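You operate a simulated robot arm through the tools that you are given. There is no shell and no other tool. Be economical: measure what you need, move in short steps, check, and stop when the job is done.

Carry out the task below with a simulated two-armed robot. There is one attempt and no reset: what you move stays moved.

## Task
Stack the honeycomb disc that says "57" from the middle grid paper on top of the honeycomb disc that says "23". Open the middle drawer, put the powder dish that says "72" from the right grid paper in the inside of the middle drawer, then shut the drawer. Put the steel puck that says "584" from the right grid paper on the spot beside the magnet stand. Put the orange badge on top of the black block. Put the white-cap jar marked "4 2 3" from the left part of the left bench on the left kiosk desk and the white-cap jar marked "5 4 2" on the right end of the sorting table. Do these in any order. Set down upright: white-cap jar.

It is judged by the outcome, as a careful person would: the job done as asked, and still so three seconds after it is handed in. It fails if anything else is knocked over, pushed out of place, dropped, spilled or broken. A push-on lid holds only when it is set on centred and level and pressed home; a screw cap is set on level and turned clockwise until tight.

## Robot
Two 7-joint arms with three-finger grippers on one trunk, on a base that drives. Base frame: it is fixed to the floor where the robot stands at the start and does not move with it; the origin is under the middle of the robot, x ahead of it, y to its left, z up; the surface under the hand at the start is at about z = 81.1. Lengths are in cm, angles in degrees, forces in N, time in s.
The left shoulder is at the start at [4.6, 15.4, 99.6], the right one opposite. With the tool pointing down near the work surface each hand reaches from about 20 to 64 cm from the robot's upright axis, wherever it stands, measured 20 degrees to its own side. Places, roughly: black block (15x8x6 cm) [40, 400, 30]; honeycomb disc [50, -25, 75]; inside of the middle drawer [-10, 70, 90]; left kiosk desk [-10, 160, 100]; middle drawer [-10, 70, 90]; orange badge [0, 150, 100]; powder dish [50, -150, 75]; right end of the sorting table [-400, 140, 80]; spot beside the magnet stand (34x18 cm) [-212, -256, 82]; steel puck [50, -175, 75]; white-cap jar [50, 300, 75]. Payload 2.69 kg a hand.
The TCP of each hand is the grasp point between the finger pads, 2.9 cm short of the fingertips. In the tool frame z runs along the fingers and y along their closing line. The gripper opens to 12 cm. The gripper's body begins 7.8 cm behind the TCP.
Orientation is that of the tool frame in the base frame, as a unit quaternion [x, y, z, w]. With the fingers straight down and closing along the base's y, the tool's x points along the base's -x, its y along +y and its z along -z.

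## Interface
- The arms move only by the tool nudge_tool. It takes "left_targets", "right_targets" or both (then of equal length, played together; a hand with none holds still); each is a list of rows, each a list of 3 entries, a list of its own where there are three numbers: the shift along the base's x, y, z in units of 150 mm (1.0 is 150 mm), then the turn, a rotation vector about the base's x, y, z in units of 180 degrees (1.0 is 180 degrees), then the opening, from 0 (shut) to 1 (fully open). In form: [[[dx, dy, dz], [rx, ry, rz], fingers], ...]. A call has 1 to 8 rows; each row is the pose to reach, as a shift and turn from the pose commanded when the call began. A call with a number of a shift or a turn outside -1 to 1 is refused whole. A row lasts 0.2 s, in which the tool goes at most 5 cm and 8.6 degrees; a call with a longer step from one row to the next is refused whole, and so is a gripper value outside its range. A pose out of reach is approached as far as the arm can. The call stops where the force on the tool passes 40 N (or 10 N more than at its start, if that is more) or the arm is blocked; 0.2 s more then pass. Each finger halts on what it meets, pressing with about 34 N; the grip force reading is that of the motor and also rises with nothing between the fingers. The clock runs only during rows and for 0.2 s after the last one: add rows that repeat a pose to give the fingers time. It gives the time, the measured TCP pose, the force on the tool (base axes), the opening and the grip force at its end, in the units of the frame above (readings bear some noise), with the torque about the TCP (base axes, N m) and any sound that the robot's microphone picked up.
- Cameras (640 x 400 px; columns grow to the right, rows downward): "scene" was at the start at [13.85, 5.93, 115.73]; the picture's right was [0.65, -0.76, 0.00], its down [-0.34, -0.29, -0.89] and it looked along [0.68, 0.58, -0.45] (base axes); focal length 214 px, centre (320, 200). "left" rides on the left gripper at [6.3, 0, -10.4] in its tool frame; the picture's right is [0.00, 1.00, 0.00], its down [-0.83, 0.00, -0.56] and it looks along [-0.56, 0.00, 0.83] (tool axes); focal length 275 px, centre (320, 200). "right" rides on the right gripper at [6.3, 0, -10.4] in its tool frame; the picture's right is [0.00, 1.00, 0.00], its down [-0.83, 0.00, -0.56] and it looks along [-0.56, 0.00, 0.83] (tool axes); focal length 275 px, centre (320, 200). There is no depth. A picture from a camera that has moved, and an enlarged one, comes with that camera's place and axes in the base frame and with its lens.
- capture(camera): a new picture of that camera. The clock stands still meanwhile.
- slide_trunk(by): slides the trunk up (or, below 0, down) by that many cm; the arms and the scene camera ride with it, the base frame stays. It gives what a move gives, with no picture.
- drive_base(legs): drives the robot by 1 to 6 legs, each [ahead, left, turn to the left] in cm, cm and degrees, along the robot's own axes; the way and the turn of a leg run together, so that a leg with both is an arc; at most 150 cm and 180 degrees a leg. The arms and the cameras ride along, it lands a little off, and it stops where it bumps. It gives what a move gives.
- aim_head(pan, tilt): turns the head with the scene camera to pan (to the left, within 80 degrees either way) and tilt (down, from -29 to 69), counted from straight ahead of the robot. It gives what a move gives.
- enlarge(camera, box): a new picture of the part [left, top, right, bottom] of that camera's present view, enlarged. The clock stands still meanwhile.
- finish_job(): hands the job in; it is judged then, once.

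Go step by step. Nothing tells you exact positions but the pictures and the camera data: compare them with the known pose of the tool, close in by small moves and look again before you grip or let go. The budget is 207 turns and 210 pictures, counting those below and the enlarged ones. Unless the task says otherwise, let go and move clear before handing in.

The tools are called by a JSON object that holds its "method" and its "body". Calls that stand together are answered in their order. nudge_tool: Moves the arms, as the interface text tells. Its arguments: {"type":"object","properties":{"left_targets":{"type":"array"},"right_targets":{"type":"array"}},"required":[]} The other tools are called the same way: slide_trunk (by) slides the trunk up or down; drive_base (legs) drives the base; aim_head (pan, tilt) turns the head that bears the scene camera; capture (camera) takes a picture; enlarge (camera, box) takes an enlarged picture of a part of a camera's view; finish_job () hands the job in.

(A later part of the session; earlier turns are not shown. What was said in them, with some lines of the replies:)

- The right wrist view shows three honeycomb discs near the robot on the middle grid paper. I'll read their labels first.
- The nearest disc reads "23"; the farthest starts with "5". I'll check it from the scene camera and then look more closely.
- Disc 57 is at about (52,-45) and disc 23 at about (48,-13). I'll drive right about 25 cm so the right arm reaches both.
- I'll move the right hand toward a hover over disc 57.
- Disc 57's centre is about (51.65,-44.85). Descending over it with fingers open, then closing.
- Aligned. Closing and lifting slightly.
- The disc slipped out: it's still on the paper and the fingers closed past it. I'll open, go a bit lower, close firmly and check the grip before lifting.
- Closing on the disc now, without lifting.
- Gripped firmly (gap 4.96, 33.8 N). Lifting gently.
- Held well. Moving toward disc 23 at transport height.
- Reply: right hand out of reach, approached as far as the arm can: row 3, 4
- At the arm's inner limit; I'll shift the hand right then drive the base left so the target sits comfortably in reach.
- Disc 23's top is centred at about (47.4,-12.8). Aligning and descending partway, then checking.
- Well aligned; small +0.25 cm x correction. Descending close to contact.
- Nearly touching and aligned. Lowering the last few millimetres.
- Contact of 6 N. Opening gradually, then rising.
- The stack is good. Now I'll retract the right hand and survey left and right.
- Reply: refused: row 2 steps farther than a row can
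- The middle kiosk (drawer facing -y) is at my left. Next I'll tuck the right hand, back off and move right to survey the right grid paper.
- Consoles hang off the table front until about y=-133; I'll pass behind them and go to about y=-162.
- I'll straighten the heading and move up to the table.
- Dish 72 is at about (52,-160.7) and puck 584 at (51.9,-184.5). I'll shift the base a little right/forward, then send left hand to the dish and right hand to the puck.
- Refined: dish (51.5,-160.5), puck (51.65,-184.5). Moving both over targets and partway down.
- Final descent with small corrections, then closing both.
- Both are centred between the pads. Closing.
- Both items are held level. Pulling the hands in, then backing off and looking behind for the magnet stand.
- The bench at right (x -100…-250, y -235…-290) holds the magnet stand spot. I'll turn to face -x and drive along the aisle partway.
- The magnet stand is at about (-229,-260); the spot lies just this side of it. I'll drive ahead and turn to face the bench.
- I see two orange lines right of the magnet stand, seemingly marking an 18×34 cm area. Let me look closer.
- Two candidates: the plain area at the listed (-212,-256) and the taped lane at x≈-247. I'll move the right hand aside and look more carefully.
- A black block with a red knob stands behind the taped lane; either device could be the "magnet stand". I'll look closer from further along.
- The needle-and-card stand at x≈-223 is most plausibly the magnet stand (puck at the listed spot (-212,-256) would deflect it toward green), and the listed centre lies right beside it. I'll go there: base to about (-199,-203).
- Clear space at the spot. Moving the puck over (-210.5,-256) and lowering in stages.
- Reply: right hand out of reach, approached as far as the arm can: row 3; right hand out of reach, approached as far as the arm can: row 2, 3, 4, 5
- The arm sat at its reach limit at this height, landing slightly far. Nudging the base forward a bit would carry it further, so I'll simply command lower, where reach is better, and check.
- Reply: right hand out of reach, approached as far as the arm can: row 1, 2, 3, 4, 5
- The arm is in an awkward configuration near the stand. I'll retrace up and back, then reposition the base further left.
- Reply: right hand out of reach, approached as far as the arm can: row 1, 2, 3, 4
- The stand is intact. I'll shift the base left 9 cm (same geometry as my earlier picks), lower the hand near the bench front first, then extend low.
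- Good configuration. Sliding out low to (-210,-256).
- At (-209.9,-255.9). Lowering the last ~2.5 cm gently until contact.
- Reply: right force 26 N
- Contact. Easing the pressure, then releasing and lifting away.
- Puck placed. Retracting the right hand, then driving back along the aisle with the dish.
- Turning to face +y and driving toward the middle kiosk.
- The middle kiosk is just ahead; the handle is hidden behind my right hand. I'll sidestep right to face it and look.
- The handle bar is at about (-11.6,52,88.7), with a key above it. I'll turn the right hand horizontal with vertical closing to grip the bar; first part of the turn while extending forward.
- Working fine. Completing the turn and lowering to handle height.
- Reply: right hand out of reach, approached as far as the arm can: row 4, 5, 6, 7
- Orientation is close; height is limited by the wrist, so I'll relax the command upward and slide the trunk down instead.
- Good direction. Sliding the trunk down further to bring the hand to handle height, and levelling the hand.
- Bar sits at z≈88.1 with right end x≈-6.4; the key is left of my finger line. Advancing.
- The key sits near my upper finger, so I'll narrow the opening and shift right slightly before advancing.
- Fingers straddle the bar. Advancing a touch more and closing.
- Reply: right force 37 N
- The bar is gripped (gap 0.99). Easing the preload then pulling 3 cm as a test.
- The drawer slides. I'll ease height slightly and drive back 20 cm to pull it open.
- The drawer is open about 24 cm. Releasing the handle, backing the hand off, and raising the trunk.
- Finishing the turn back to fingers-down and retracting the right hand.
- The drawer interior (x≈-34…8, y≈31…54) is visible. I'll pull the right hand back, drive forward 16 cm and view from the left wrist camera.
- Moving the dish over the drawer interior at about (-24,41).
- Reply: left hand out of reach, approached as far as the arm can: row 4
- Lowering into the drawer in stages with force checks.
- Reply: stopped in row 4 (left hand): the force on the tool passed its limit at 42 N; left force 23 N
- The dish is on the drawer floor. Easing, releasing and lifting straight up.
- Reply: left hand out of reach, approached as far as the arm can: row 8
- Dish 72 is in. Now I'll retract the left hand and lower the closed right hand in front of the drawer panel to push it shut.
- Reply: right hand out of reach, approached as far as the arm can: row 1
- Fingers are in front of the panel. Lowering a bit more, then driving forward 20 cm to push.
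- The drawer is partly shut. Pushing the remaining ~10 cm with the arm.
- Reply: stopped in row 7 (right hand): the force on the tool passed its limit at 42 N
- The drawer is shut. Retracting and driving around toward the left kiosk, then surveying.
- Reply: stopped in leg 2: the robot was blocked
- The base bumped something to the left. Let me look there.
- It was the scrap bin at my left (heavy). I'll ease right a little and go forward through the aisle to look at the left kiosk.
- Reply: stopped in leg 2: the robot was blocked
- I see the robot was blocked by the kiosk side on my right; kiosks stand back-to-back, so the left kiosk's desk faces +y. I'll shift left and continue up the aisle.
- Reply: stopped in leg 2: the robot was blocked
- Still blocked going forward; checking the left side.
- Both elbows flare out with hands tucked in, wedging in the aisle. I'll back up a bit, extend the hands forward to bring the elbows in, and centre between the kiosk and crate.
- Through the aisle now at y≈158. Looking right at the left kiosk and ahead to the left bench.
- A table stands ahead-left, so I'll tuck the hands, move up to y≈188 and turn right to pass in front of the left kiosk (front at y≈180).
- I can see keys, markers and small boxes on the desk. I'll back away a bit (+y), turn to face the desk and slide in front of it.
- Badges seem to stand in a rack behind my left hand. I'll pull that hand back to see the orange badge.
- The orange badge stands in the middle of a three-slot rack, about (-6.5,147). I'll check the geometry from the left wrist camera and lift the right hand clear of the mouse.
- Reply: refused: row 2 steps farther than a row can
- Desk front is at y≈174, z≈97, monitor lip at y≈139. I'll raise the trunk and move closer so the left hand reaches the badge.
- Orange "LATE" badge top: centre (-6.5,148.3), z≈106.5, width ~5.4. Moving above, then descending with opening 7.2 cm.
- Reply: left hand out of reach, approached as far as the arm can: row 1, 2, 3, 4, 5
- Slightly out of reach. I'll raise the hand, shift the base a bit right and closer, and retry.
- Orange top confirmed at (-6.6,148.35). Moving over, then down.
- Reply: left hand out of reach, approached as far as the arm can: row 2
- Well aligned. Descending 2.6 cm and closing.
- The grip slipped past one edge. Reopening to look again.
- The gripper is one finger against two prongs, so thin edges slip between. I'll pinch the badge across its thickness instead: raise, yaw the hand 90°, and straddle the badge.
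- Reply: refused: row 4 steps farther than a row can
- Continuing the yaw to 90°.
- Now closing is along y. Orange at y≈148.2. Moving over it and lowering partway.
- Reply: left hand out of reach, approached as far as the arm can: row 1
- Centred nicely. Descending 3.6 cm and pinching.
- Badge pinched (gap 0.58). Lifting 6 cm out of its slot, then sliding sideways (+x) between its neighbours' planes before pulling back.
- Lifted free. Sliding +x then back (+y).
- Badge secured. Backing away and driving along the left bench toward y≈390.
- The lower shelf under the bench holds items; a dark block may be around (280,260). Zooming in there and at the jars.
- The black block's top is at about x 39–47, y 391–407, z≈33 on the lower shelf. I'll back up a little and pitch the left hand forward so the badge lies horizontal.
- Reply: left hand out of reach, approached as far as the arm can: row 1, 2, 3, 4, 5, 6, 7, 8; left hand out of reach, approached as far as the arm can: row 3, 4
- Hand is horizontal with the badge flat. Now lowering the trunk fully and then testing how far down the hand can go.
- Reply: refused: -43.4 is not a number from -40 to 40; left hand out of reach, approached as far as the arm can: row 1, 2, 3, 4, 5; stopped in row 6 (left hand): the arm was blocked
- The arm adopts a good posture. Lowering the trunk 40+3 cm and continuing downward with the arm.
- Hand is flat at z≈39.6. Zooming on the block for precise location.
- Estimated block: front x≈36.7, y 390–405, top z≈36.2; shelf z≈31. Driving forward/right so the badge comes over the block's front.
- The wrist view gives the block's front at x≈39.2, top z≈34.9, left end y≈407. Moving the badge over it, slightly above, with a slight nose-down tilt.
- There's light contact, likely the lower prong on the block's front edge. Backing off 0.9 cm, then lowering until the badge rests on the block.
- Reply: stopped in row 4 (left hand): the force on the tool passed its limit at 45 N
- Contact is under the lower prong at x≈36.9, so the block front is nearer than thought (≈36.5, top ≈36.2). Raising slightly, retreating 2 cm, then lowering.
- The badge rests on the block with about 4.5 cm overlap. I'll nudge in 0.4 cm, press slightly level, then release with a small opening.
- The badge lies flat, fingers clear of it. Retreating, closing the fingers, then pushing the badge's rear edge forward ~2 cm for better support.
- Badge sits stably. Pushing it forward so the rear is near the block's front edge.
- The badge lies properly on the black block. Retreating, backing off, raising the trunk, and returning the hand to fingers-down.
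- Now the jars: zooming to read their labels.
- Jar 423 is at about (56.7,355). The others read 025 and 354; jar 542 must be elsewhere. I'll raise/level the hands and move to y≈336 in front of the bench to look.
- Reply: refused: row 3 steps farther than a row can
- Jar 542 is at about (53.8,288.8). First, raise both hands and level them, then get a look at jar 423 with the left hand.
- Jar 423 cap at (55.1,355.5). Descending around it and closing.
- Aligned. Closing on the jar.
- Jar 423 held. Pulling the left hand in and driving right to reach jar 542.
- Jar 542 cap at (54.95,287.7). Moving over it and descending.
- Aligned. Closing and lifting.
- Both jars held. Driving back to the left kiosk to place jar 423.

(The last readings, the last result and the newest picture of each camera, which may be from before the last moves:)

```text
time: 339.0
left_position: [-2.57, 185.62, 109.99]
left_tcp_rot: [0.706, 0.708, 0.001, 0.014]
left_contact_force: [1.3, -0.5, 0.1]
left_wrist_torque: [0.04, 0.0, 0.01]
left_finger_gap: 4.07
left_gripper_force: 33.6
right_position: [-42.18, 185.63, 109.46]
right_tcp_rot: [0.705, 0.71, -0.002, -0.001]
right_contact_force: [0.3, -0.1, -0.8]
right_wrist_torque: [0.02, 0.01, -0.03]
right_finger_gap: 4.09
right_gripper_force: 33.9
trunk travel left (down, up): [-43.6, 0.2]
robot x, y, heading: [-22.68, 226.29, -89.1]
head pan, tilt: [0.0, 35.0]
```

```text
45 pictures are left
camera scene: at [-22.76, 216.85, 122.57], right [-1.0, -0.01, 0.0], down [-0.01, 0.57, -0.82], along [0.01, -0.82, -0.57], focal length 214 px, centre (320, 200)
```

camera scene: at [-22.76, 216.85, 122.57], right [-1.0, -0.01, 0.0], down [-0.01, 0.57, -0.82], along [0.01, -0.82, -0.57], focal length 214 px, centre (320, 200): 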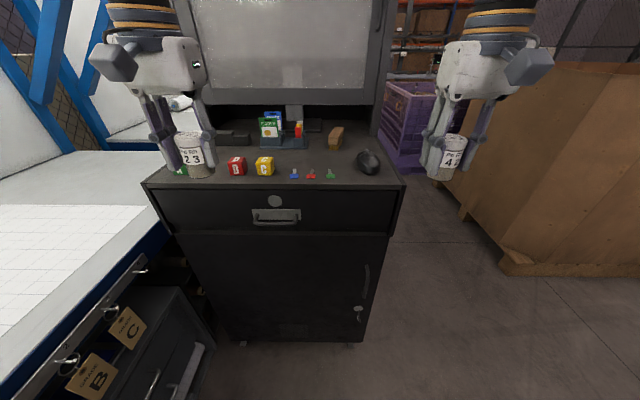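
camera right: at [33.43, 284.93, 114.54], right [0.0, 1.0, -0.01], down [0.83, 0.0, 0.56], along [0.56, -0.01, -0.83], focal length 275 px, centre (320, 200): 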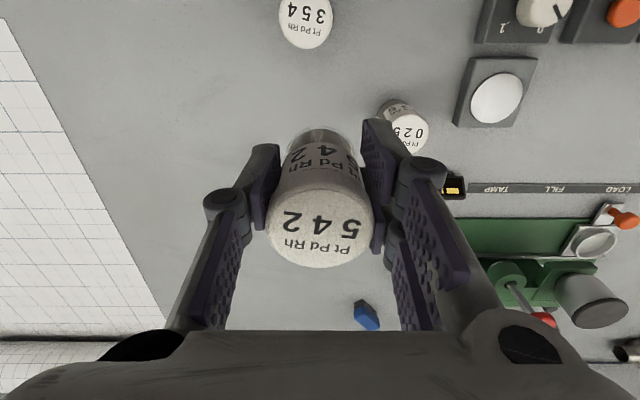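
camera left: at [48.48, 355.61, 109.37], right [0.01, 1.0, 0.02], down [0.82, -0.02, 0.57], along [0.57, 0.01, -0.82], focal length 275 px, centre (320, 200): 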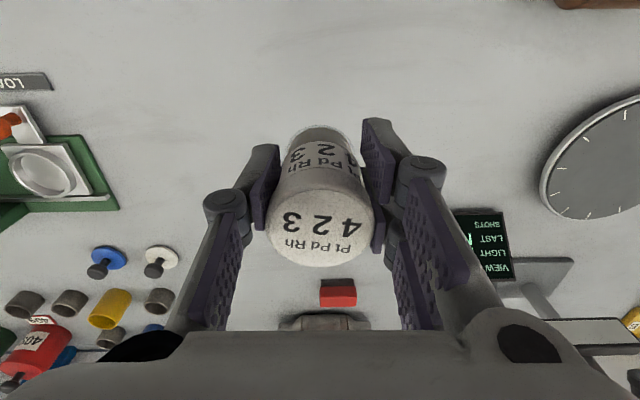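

Driving closer, then moving the left hand over the free area between the cubes/keys and the badge rack.

{"method": "drive_base", "body": {"legs": [[19, 0, -0.9]]}}

{"method": "nudge_tool", "body": {"left_targets": [[[-0.25, -0.1, 0], [0, 0, 0], 0], [[-0.5, -0.25, 0], [0, 0, 0], 0], [[-0.72, -0.4, 0], [0, 0, 0], 0], [[-0.75, -0.47, 0], [0, 0, 0], 0], [[-0.75, -0.47, 0], [0, 0, 0], 0]]}}

{"method": "capture", "body": {"camera": "left"}}

{"method": "capture", "body": {"camera": "scene"}}

```text
time: 340.6
left_position: [-3.17, 166.53, 110.0]
left_tcp_rot: [0.711, 0.703, 0.0, 0.014]
left_contact_force: [0.1, -0.6, -1.2]
left_wrist_torque: [0.04, -0.01, 0.05]
left_finger_gap: 4.07
left_gripper_force: 34.3
right_position: [-42.66, 167.16, 109.58]
right_tcp_rot: [0.71, 0.704, -0.002, -0.001]
right_contact_force: [0.1, 0.7, -0.9]
right_wrist_torque: [0.02, -0.01, -0.01]
right_finger_gap: 4.06
right_gripper_force: 34.3
trunk travel left (down, up): [-43.6, 0.2]
robot x, y, heading: [-22.66, 207.22, -90.3]
head pan, tilt: [0.0, 35.0]
```

```text
time: 341.8
left_position: [-14.44, 159.76, 110.31]
left_tcp_rot: [0.711, 0.703, 0.001, 0.014]
left_contact_force: [0.7, 0.3, -0.9]
left_wrist_torque: [0.03, -0.01, 0.01]
left_finger_gap: 4.08
left_gripper_force: 34.2
right_position: [-42.76, 167.13, 109.63]
right_tcp_rot: [0.71, 0.704, -0.002, -0.001]
right_contact_force: [0.1, -0.2, -0.9]
right_wrist_torque: [0.03, -0.01, -0.01]
right_finger_gap: 4.08
right_gripper_force: 34.1
trunk travel left (down, up): [-43.6, 0.2]
robot x, y, heading: [-22.7, 207.72, -90.1]
head pan, tilt: [0.0, 35.0]
```

```text
44 pictures are left
camera left: at [-14.47, 166.18, 120.57], right [1.0, -0.02, 0.02], down [-0.03, -0.82, 0.57], along [0.01, -0.57, -0.82], focal length 275 px, centre (320, 200)
```

left: 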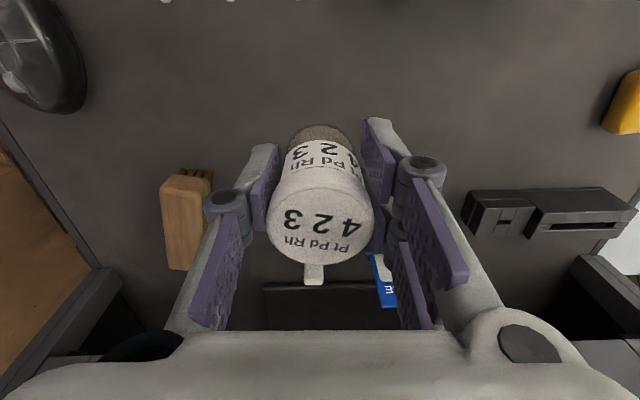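

```text
43 pictures are left
camera scene: at [-22.8, 198.12, 122.57], right [-1.0, 0.0, 0.0], down [0.0, 0.57, -0.82], along [0.0, -0.82, -0.57], focal length 214 px, centre (320, 200)
```

scene: 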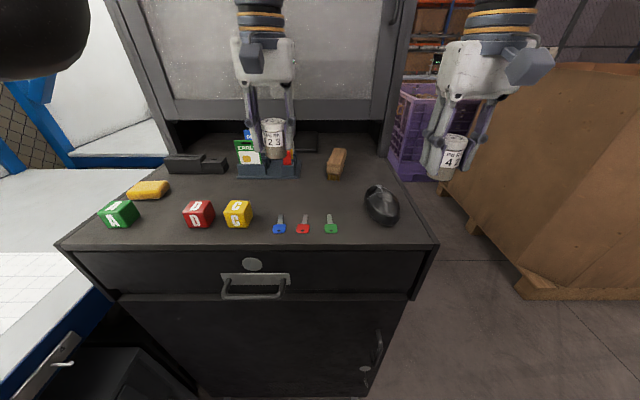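

Position is clear. Lowering jar 423 to just above the desk.

{"method": "nudge_tool", "body": {"left_targets": [[[0, 0, -0.2], [0, 0, 0], 0], [[0, 0, -0.4], [0, 0, 0], 0], [[0, 0, -0.5], [0, 0, 0], 0], [[0, 0, -0.54], [0, 0, 0], 0], [[0, 0, -0.54], [0, 0, 0], 0]]}}

{"method": "enlarge", "body": {"camera": "scene", "box": [190, 110, 350, 235]}}

```text
time: 343.0
left_position: [-14.42, 159.63, 102.01]
left_tcp_rot: [0.711, 0.703, 0.001, 0.015]
left_contact_force: [-0.2, -0.3, -0.4]
left_wrist_torque: [0.01, 0.01, -0.01]
left_finger_gap: 4.09
left_gripper_force: 34.0
right_position: [-42.73, 167.14, 109.56]
right_tcp_rot: [0.71, 0.704, -0.002, -0.002]
right_contact_force: [-0.1, 0.6, 0.0]
right_wrist_torque: [0.01, 0.0, 0.01]
right_finger_gap: 4.1
right_gripper_force: 33.9
trunk travel left (down, up): [-43.6, 0.2]
robot x, y, heading: [-22.57, 207.74, -89.9]
head pan, tilt: [0.0, 35.0]
```

```text
3.20 times, centred on (270, 172) of scene
camera zoom: at [-22.78, 198.1, 122.56], right [-1.0, 0.0, 0.0], down [0.0, 0.57, -0.82], along [0.0, -0.82, -0.57], focal length 686 px, centre (480, 288)
```

zoom: 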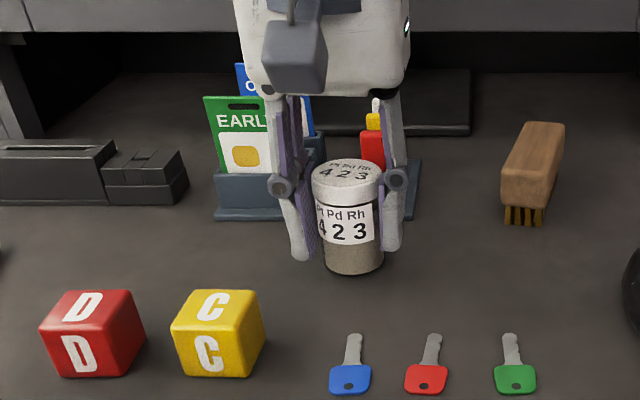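

Nearly down. Final small lowering until contact.

{"method": "nudge_tool", "body": {"left_targets": [[[0, 0, -0.02], [0, 0, 0], 0], [[0, 0, -0.035], [0, 0, 0], 0], [[0, 0, -0.045], [0, 0, 0], 0]]}}

```text
time: 343.8
left_position: [-14.33, 159.62, 101.69]
left_tcp_rot: [0.711, 0.703, -0.004, 0.018]
left_contact_force: [-1.5, 0.6, 25.8]
left_wrist_torque: [-0.22, 0.5, 0.02]
left_finger_gap: 4.09
left_gripper_force: 34.0
right_position: [-42.76, 167.39, 109.85]
right_tcp_rot: [0.71, 0.704, -0.004, 0.0]
right_contact_force: [0.1, 0.3, -0.6]
right_wrist_torque: [0.0, 0.03, -0.04]
right_finger_gap: 4.07
right_gripper_force: 33.8
trunk travel left (down, up): [-43.6, 0.2]
robot x, y, heading: [-22.71, 207.55, -90.4]
head pan, tilt: [0.0, 35.0]
```

Contact. Easing, opening and rising straight up.

{"method": "nudge_tool", "body": {"left_targets": [[[0, 0, 0.022], [0, 0, 0], 0], [[0, 0, 0.022], [0, 0, 0], 0.37], [[0, 0, 0.022], [0, 0, 0], 0.45], [[0, 0, 0.022], [0, 0, 0], 0.55], [[0, 0, 0.15], [0, 0, 0], 0.55], [[0, 0, 0.4], [0, 0, 0], 0.55], [[0, 0, 0.7], [0, 0, 0], 0.55], [[0, 0.25, 0.8], [0, 0, 0], 0.55]]}}

{"method": "enlarge", "body": {"camera": "scene", "box": [190, 110, 350, 235]}}

```text
time: 345.6
left_position: [-14.64, 163.68, 113.55]
left_tcp_rot: [0.711, 0.703, -0.001, 0.015]
left_contact_force: [-0.1, 0.9, 1.1]
left_wrist_torque: [-0.06, 0.0, -0.01]
left_finger_gap: 6.6
left_gripper_force: 0.0
right_position: [-42.65, 167.33, 109.9]
right_tcp_rot: [0.71, 0.704, -0.004, -0.001]
right_contact_force: [0.1, 1.1, -0.3]
right_wrist_torque: [-0.04, -0.02, -0.01]
right_finger_gap: 4.08
right_gripper_force: 34.1
trunk travel left (down, up): [-43.6, 0.2]
robot x, y, heading: [-22.92, 207.59, -90.1]
head pan, tilt: [0.0, 35.0]
```

```text
3.20 times, centred on (270, 172) of scene
camera zoom: at [-22.78, 198.37, 122.61], right [-1.0, 0.0, 0.0], down [0.0, 0.57, -0.82], along [0.0, -0.82, -0.57], focal length 686 px, centre (480, 288)
```

zoom: 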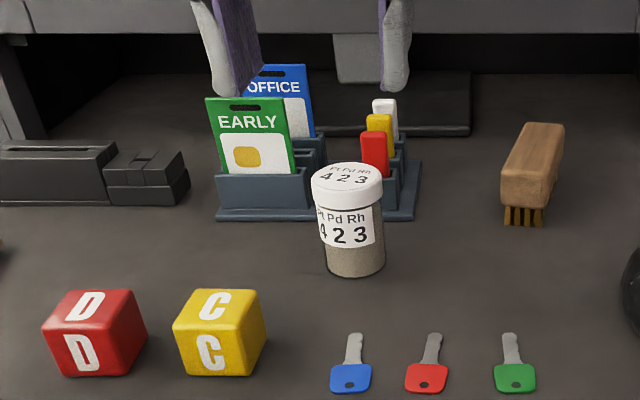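

Jar 423 stands well on the left kiosk desk. Now heading for the sorting table with jar 542: back off, turn to face -x and retrace the gap.

{"method": "drive_base", "body": {"legs": [[-18, 0, 0], [0, 0, -90], [37, 0, 0], [0, 16, 0], [35, 22, 0]]}}

{"method": "aim_head", "body": {"pan": 0, "tilt": 15}}

{"method": "capture", "body": {"camera": "scene"}}

```text
time: 356.5
left_position: [-139.32, 179.96, 113.29]
left_tcp_rot: [1.0, -0.011, -0.01, 0.011]
left_contact_force: [-0.7, -0.1, -0.2]
left_wrist_torque: [0.0, 0.0, -0.02]
left_finger_gap: 6.61
left_gripper_force: 0.1
right_position: [-135.1, 208.06, 109.67]
right_tcp_rot: [1.0, -0.009, 0.0, -0.003]
right_contact_force: [0.1, 0.6, -0.6]
right_wrist_torque: [-0.01, -0.02, 0.0]
right_finger_gap: 4.05
right_gripper_force: 34.2
trunk travel left (down, up): [-43.6, 0.2]
robot x, y, heading: [-95.43, 187.97, 179.3]
head pan, tilt: [0.0, 35.0]
```

```text
time: 357.4
left_position: [-139.35, 179.83, 113.35]
left_tcp_rot: [1.0, -0.012, -0.01, 0.01]
left_contact_force: [-0.4, -0.2, -1.0]
left_wrist_torque: [-0.01, 0.03, 0.01]
left_finger_gap: 6.58
left_gripper_force: 0.0
right_position: [-135.16, 208.16, 109.54]
right_tcp_rot: [1.0, -0.009, 0.0, -0.003]
right_contact_force: [0.1, -0.1, -0.3]
right_wrist_torque: [0.01, -0.02, -0.01]
right_finger_gap: 4.07
right_gripper_force: 33.9
trunk travel left (down, up): [-43.6, 0.2]
robot x, y, heading: [-95.39, 187.36, 179.4]
head pan, tilt: [0.0, 15.0]
```

```text
40 pictures are left
camera scene: at [-104.91, 187.72, 125.76], right [0.01, 1.0, 0.0], down [0.26, 0.0, -0.97], along [-0.97, 0.01, -0.26], focal length 214 px, centre (320, 200)
```

scene: 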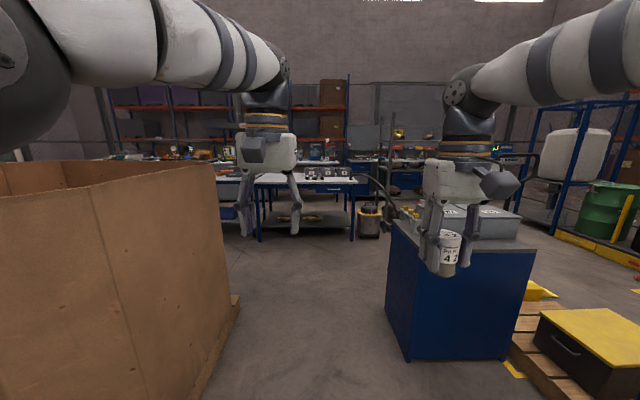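

The aisle ahead runs between the crate and the blue cabinet. Driving ahead and looking again at the tables.

{"method": "drive_base", "body": {"legs": [[115, 7, 0.6]]}}

{"method": "capture", "body": {"camera": "scene"}}

```text
time: 363.3
left_position: [-255.35, 174.98, 113.34]
left_tcp_rot: [1.0, -0.015, -0.01, 0.01]
left_contact_force: [0.1, -0.4, 0.0]
left_wrist_torque: [0.01, 0.01, 0.02]
left_finger_gap: 6.59
left_gripper_force: 0.1
right_position: [-251.0, 203.1, 109.62]
right_tcp_rot: [1.0, -0.013, 0.0, -0.003]
right_contact_force: [-0.2, 0.3, -1.3]
right_wrist_torque: [-0.01, 0.0, -0.02]
right_finger_gap: 4.03
right_gripper_force: 34.2
trunk travel left (down, up): [-43.6, 0.2]
robot x, y, heading: [-210.96, 182.29, 178.8]
head pan, tilt: [0.0, 15.0]
```

```text
39 pictures are left
camera scene: at [-220.95, 182.51, 125.76], right [0.02, 1.0, 0.0], down [0.26, 0.0, -0.97], along [-0.97, 0.02, -0.26], focal length 214 px, centre (320, 200)
```

scene: 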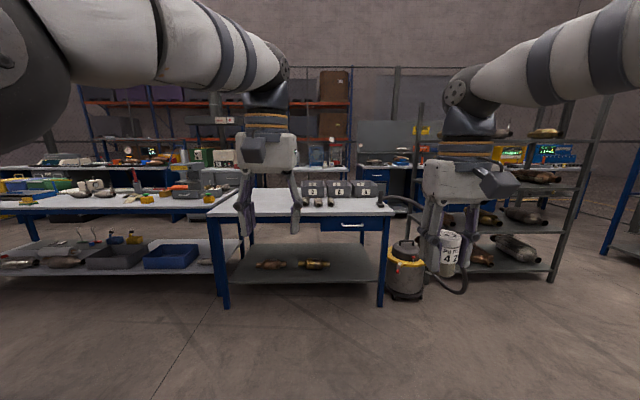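

The small table (y≈112–235, x≈-425…-360) must be the sorting table; its right end (by the room's facing) is near (-400,140). Driving up to that part.

{"method": "drive_base", "body": {"legs": [[100, 0, 1.2], [0, 57, 0]]}}

{"method": "aim_head", "body": {"pan": -5, "tilt": 32}}

{"method": "capture", "body": {"camera": "scene"}}

```text
time: 372.9
left_position: [-353.68, 115.87, 113.48]
left_tcp_rot: [1.0, 0.003, -0.01, 0.01]
left_contact_force: [-0.3, -0.3, -0.3]
left_wrist_torque: [0.03, -0.01, -0.02]
left_finger_gap: 6.61
left_gripper_force: 0.2
right_position: [-350.4, 144.24, 109.67]
right_tcp_rot: [1.0, 0.005, 0.0, -0.002]
right_contact_force: [-0.7, -0.5, -0.7]
right_wrist_torque: [0.01, 0.0, -0.02]
right_finger_gap: 4.06
right_gripper_force: 34.0
trunk travel left (down, up): [-43.6, 0.2]
robot x, y, heading: [-309.82, 124.81, -179.0]
head pan, tilt: [0.0, 15.0]
```

```text
time: 373.7
left_position: [-353.72, 115.93, 113.43]
left_tcp_rot: [1.0, 0.003, -0.01, 0.01]
left_contact_force: [1.0, -0.4, 0.3]
left_wrist_torque: [-0.01, 0.01, 0.03]
left_finger_gap: 6.59
left_gripper_force: 0.0
right_position: [-350.44, 144.25, 109.49]
right_tcp_rot: [1.0, 0.005, -0.001, -0.003]
right_contact_force: [-0.1, -0.2, -1.5]
right_wrist_torque: [0.0, -0.01, -0.02]
right_finger_gap: 4.06
right_gripper_force: 33.8
trunk travel left (down, up): [-43.6, 0.2]
robot x, y, heading: [-309.99, 125.15, -178.7]
head pan, tilt: [-5.0, 32.0]
```

```text
38 pictures are left
camera scene: at [-319.16, 125.56, 123.04], right [0.07, 1.0, 0.0], down [0.53, -0.04, -0.85], along [-0.85, 0.06, -0.53], focal length 214 px, centre (320, 200)
```

scene: 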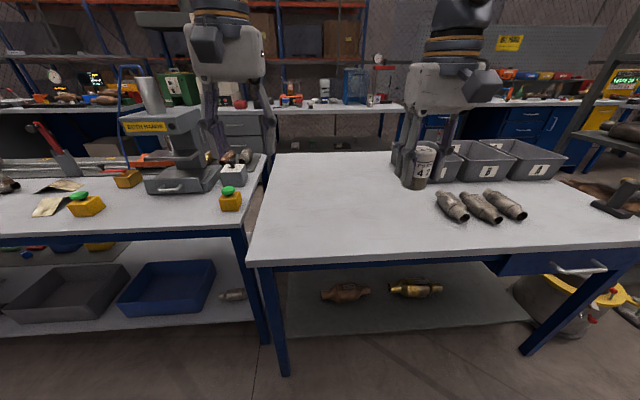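

The sorting table with bins is right ahead; its near-left portion (room's right end, around (-390,140)) is empty. Moving closer, lowering the trunk, and positioning jar 542.

{"method": "slide_trunk", "body": {"by": -7}}

{"method": "drive_base", "body": {"legs": [[19, 0, -1]]}}

{"method": "nudge_tool", "body": {"right_targets": [[[-0.25, -0.05, -0.05], [0, 0, 0], 0], [[-0.5, -0.1, -0.15], [0, 0, 0], 0], [[-0.75, -0.15, -0.3], [0, 0, 0], 0], [[-1, -0.2, -0.4], [0, 0, 0], 0], [[-1, -0.2, -0.6], [0, 0, 0], 0], [[-1, -0.2, -0.6], [0, 0, 0], 0]]}}

{"method": "capture", "body": {"camera": "right"}}

{"method": "capture", "body": {"camera": "scene"}}

```text
time: 374.8
left_position: [-353.61, 115.97, 106.37]
left_tcp_rot: [1.0, 0.005, -0.012, 0.011]
left_contact_force: [-0.4, 0.0, 0.1]
left_wrist_torque: [0.02, 0.01, 0.01]
left_finger_gap: 6.61
left_gripper_force: 0.1
right_position: [-350.33, 144.24, 102.66]
right_tcp_rot: [1.0, 0.005, -0.002, -0.002]
right_contact_force: [0.3, 0.3, -0.9]
right_wrist_torque: [0.02, -0.01, 0.01]
right_finger_gap: 4.04
right_gripper_force: 34.3
trunk travel left (down, up): [-36.6, 7.2]
robot x, y, heading: [-309.57, 124.91, -178.9]
head pan, tilt: [-5.0, 32.0]
```

```text
time: 376.4
left_position: [-372.79, 116.42, 106.31]
left_tcp_rot: [1.0, -0.004, -0.009, 0.01]
left_contact_force: [0.0, 0.9, -1.4]
left_wrist_torque: [0.0, -0.02, -0.01]
left_finger_gap: 6.58
left_gripper_force: 0.1
right_position: [-369.14, 144.65, 102.65]
right_tcp_rot: [1.0, -0.002, 0.0, -0.003]
right_contact_force: [-0.8, 0.9, -1.1]
right_wrist_torque: [0.01, -0.03, -0.02]
right_finger_gap: 4.05
right_gripper_force: 34.1
trunk travel left (down, up): [-36.6, 7.2]
robot x, y, heading: [-329.0, 124.97, -179.6]
head pan, tilt: [-5.0, 32.0]
```

```text
time: 377.8
left_position: [-372.71, 116.49, 106.43]
left_tcp_rot: [1.0, -0.004, -0.01, 0.01]
left_contact_force: [0.2, -0.6, 0.6]
left_wrist_torque: [0.02, 0.0, 0.03]
left_finger_gap: 6.6
left_gripper_force: 0.1
right_position: [-384.03, 141.63, 93.4]
right_tcp_rot: [1.0, -0.002, -0.001, -0.003]
right_contact_force: [-0.5, -0.8, -0.8]
right_wrist_torque: [-0.02, -0.02, 0.02]
right_finger_gap: 4.05
right_gripper_force: 33.5
trunk travel left (down, up): [-36.6, 7.2]
robot x, y, heading: [-328.43, 124.92, -179.7]
head pan, tilt: [-5.0, 32.0]
```

```text
37 pictures are left
camera right: at [-377.73, 141.46, 103.84], right [0.0, -1.0, -0.01], down [-0.83, 0.0, 0.56], along [-0.56, 0.0, -0.83], focal length 275 px, centre (320, 200)
```

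right: 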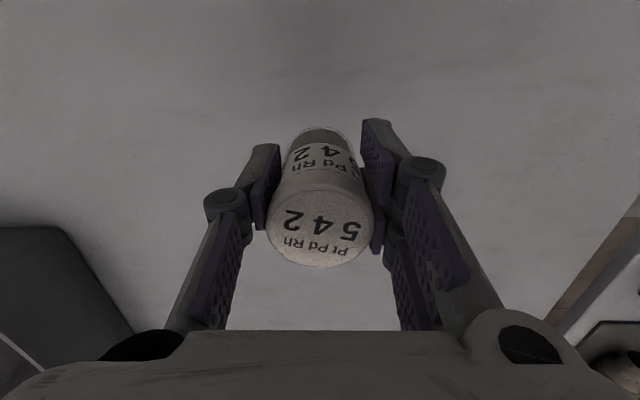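

```text
36 pictures are left
camera scene: at [-344.63, 125.46, 115.0], right [0.08, 1.0, 0.0], down [0.53, -0.04, -0.85], along [-0.84, 0.07, -0.53], focal length 214 px, centre (320, 200)
```

scene: 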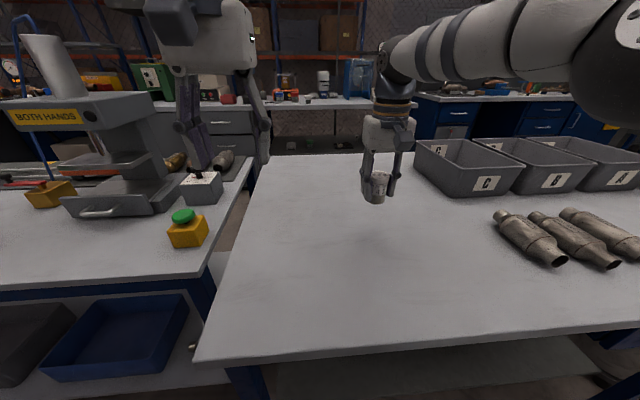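

The area is clear. Lowering jar 542.

{"method": "nudge_tool", "body": {"right_targets": [[[0, -0.15, -0.1], [0, 0, 0], 0], [[0, -0.2, -0.25], [0, 0, 0], 0], [[0, -0.2, -0.36], [0, 0, 0], 0], [[0, -0.2, -0.42], [0, 0, 0], 0], [[0, -0.2, -0.44], [0, 0, 0], 0]]}}

{"method": "enlarge", "body": {"camera": "scene", "box": [290, 120, 450, 220]}}

```text
time: 379.0
left_position: [-372.79, 116.34, 106.49]
left_tcp_rot: [1.0, -0.004, -0.01, 0.01]
left_contact_force: [-0.3, -0.3, 0.0]
left_wrist_torque: [0.0, 0.01, 0.01]
left_finger_gap: 6.6
left_gripper_force: 0.0
right_position: [-383.99, 138.74, 87.01]
right_tcp_rot: [1.0, -0.002, -0.001, -0.002]
right_contact_force: [-0.1, 0.7, -1.4]
right_wrist_torque: [0.02, -0.02, 0.04]
right_finger_gap: 4.04
right_gripper_force: 34.6
trunk travel left (down, up): [-36.6, 7.2]
robot x, y, heading: [-328.72, 125.21, -179.6]
head pan, tilt: [-5.0, 32.0]
```

```text
4.00 times, centred on (370, 170) of scene
camera zoom: at [-344.62, 125.47, 115.0], right [0.08, 1.0, 0.0], down [0.53, -0.04, -0.85], along [-0.84, 0.07, -0.53], focal length 858 px, centre (120, 320)
```

zoom: 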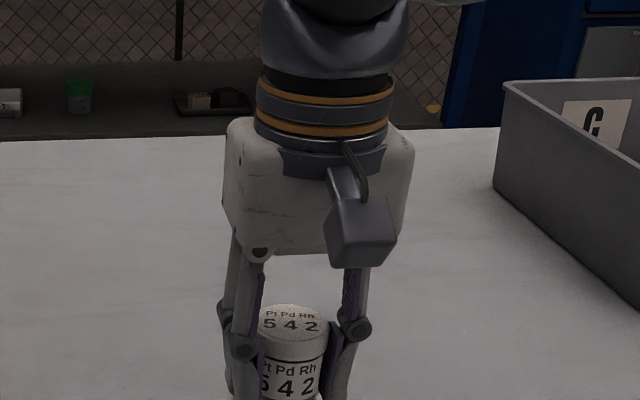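

{"method": "nudge_tool", "body": {"right_targets": [[[0, 0, -0.03], [0, 0, 0], 0], [[0, 0, -0.06], [0, 0, 0], 0], [[0, 0, -0.085], [0, 0, 0], 0], [[0, 0, -0.1], [0, 0, 0], 0]]}}

```text
time: 380.0
left_position: [-372.78, 116.37, 106.42]
left_tcp_rot: [1.0, -0.003, -0.01, 0.01]
left_contact_force: [-0.7, 0.1, -0.8]
left_wrist_torque: [0.01, 0.0, 0.01]
left_finger_gap: 6.63
left_gripper_force: 0.0
right_position: [-384.13, 138.61, 85.43]
right_tcp_rot: [1.0, -0.003, -0.001, -0.003]
right_contact_force: [0.2, 0.6, -0.2]
right_wrist_torque: [0.01, 0.0, 0.0]
right_finger_gap: 4.05
right_gripper_force: 33.7
trunk travel left (down, up): [-36.6, 7.2]
robot x, y, heading: [-328.56, 124.92, -179.8]
head pan, tilt: [-5.0, 32.0]
```

No contact yet; continuing gently.

{"method": "nudge_tool", "body": {"right_targets": [[[0, 0, -0.02], [0, 0, 0], 0], [[0, 0, -0.04], [0, 0, 0], 0], [[0, 0, -0.055], [0, 0, 0], 0]]}}

```text
time: 380.8
left_position: [-372.79, 116.28, 106.31]
left_tcp_rot: [1.0, -0.003, -0.01, 0.011]
left_contact_force: [-0.7, 0.7, -0.1]
left_wrist_torque: [-0.03, 0.01, 0.01]
left_finger_gap: 6.59
left_gripper_force: 0.1
right_position: [-384.09, 138.56, 84.75]
right_tcp_rot: [1.0, -0.002, -0.001, -0.003]
right_contact_force: [0.0, -0.4, -1.1]
right_wrist_torque: [0.02, -0.02, 0.05]
right_finger_gap: 4.06
right_gripper_force: 34.4
trunk travel left (down, up): [-36.6, 7.2]
robot x, y, heading: [-328.78, 124.77, -179.9]
head pan, tilt: [-5.0, 32.0]
```

{"method": "nudge_tool", "body": {"right_targets": [[[0, 0, -0.02], [0, 0, 0], 0], [[0, 0, -0.04], [0, 0, 0], 0], [[0, 0, -0.055], [0, 0, 0], 0]]}}

{"method": "capture", "body": {"camera": "right"}}

```text
time: 381.6
left_position: [-372.62, 116.41, 106.51]
left_tcp_rot: [1.0, -0.003, -0.011, 0.011]
left_contact_force: [-0.4, 0.5, -0.1]
left_wrist_torque: [0.02, -0.04, -0.04]
left_finger_gap: 6.58
left_gripper_force: 0.0
right_position: [-383.95, 138.63, 84.13]
right_tcp_rot: [1.0, -0.002, -0.004, -0.002]
right_contact_force: [-0.1, 2.9, 29.4]
right_wrist_torque: [-0.05, 0.31, -0.04]
right_finger_gap: 4.15
right_gripper_force: 33.8
trunk travel left (down, up): [-36.6, 7.2]
robot x, y, heading: [-329.03, 124.61, -179.8]
head pan, tilt: [-5.0, 32.0]
```

```text
34 pictures are left
camera right: at [-377.65, 138.54, 94.56], right [0.0, -1.0, -0.01], down [-0.83, 0.0, 0.56], along [-0.56, 0.0, -0.83], focal length 275 px, centre (320, 200)
```

right: 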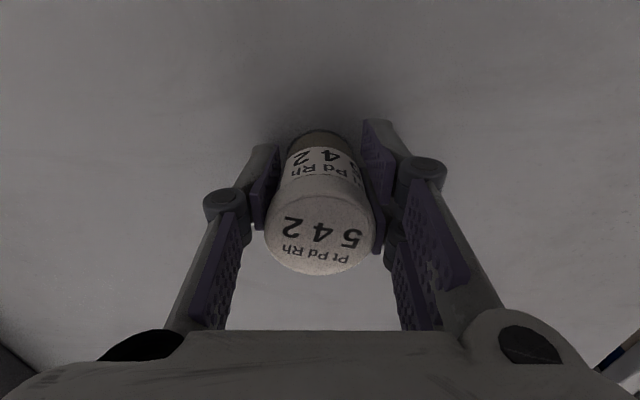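

Contact (29 N). Easing, releasing and rising.

{"method": "nudge_tool", "body": {"right_targets": [[[0, 0, 0.018], [0, 0, 0], 0], [[0, 0, 0.018], [0, 0, 0], 0.37], [[0, 0, 0.018], [0, 0, 0], 0.45], [[0, 0, 0.018], [0, 0, 0], 0.55], [[0, 0, 0.15], [0, 0, 0], 0.55], [[0, 0, 0.45], [0, 0, 0], 0.55], [[0, 0, 0.75], [0, 0, 0], 0.55], [[0.2, 0, 0.95], [0, 0, 0], 0.55]]}}

{"method": "capture", "body": {"camera": "scene"}}

{"method": "enlarge", "body": {"camera": "scene", "box": [290, 140, 450, 240]}}

```text
time: 383.4
left_position: [-372.81, 116.45, 106.58]
left_tcp_rot: [1.0, -0.004, -0.011, 0.011]
left_contact_force: [0.2, -0.2, -0.2]
left_wrist_torque: [0.01, 0.01, -0.02]
left_finger_gap: 6.6
left_gripper_force: 0.1
right_position: [-381.07, 138.67, 98.15]
right_tcp_rot: [1.0, -0.003, -0.001, -0.002]
right_contact_force: [-0.4, -0.4, 0.3]
right_wrist_torque: [-0.01, 0.0, 0.01]
right_finger_gap: 6.64
right_gripper_force: 0.0
trunk travel left (down, up): [-36.6, 7.2]
robot x, y, heading: [-328.86, 124.71, -179.7]
head pan, tilt: [-5.0, 32.0]
```

```text
33 pictures are left
camera scene: at [-344.5, 125.46, 115.03], right [0.08, 1.0, 0.0], down [0.53, -0.04, -0.85], along [-0.85, 0.07, -0.53], focal length 214 px, centre (320, 200)
```

scene: 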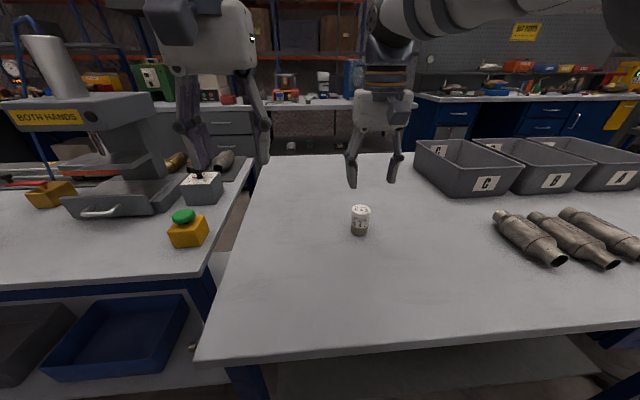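

```text
4.00 times, centred on (370, 190) of scene
camera zoom: at [-344.5, 125.46, 115.03], right [0.08, 1.0, 0.0], down [0.53, -0.04, -0.85], along [-0.85, 0.07, -0.53], focal length 858 px, centre (120, 240)
```

zoom: 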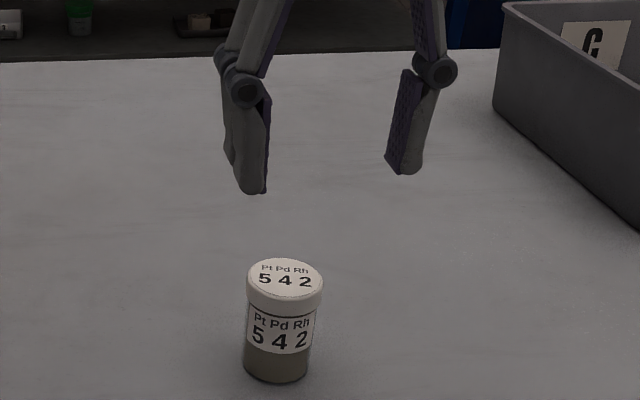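

Jar 542 stands upright on the sorting table's right end. Moving clear and handing in.

{"method": "nudge_tool", "body": {"right_targets": [[[0.2, 0, 0.2], [0, 0, 0], 0.55], [[0.45, 0, 0.35], [0, 0, 0], 0.55]]}}

{"method": "drive_base", "body": {"legs": [[-25, 0, 0]]}}

{"method": "capture", "body": {"camera": "scene"}}

```text
time: 384.0
left_position: [-372.71, 116.46, 106.43]
left_tcp_rot: [1.0, -0.004, -0.01, 0.011]
left_contact_force: [0.0, 0.0, 0.5]
left_wrist_torque: [0.0, 0.0, -0.01]
left_finger_gap: 6.61
left_gripper_force: 0.1
right_position: [-374.39, 138.51, 103.41]
right_tcp_rot: [1.0, -0.002, -0.002, -0.002]
right_contact_force: [-0.6, -0.2, -0.2]
right_wrist_torque: [0.0, 0.01, -0.02]
right_finger_gap: 6.59
right_gripper_force: 0.2
trunk travel left (down, up): [-36.6, 7.2]
robot x, y, heading: [-328.78, 125.07, -179.8]
head pan, tilt: [-5.0, 32.0]
```

```text
time: 385.8
left_position: [-348.16, 116.57, 106.4]
left_tcp_rot: [1.0, -0.005, -0.01, 0.01]
left_contact_force: [0.3, 0.9, 0.0]
left_wrist_torque: [-0.01, 0.05, 0.02]
left_finger_gap: 6.6
left_gripper_force: 0.0
right_position: [-349.69, 138.61, 103.38]
right_tcp_rot: [1.0, -0.004, -0.001, -0.003]
right_contact_force: [0.2, -0.4, 0.4]
right_wrist_torque: [0.01, 0.01, 0.04]
right_finger_gap: 6.6
right_gripper_force: 0.1
trunk travel left (down, up): [-36.6, 7.2]
robot x, y, heading: [-303.95, 124.91, -180.0]
head pan, tilt: [-5.0, 32.0]
```

```text
31 pictures are left
camera scene: at [-319.93, 125.56, 115.01], right [0.09, 1.0, 0.0], down [0.53, -0.05, -0.85], along [-0.85, 0.07, -0.53], focal length 214 px, centre (320, 200)
```

scene: 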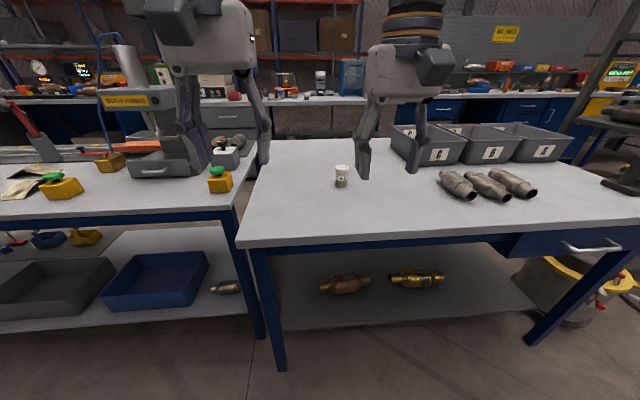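

Every item is placed and the hands are clear, so I'm handing the job in.

{"method": "finish_job", "body": {}}

```text
The job is handed in.
```

I've handed the job in with every item placed and both hands clear. I haven't seen the judge's result.

- **Honeycomb discs:** "57" is stacked squarely on "23".
- **Powder dish:** "72" is inside the middle drawer, and the drawer is shut.
- **Steel puck:** "584" is on the bench beside the needle-and-card stand, at about (-210, -256). That stand looked like the magnet stand, and the listed spot is right next to it. A taped lane of about the same size lies on the other side of the stand. I followed the listed coordinates rather than the tape, so this is the placement I'm least sure of.
- **Orange badge:** it lies flat on the black block.
- **White-cap jars:** "4 2 3" stands upright on the left kiosk desk. "5 4 2" stands upright on the sorting table near the listed (-400, 140). From where I stood that was the left-hand end, so I relied on the coordinates for which end is "right".

While driving, the robot bumped something beside the scrap bin once and got stuck twice between the kiosk and a crate. I saw nothing knocked over or out of place, but I didn't go back to check those spots.
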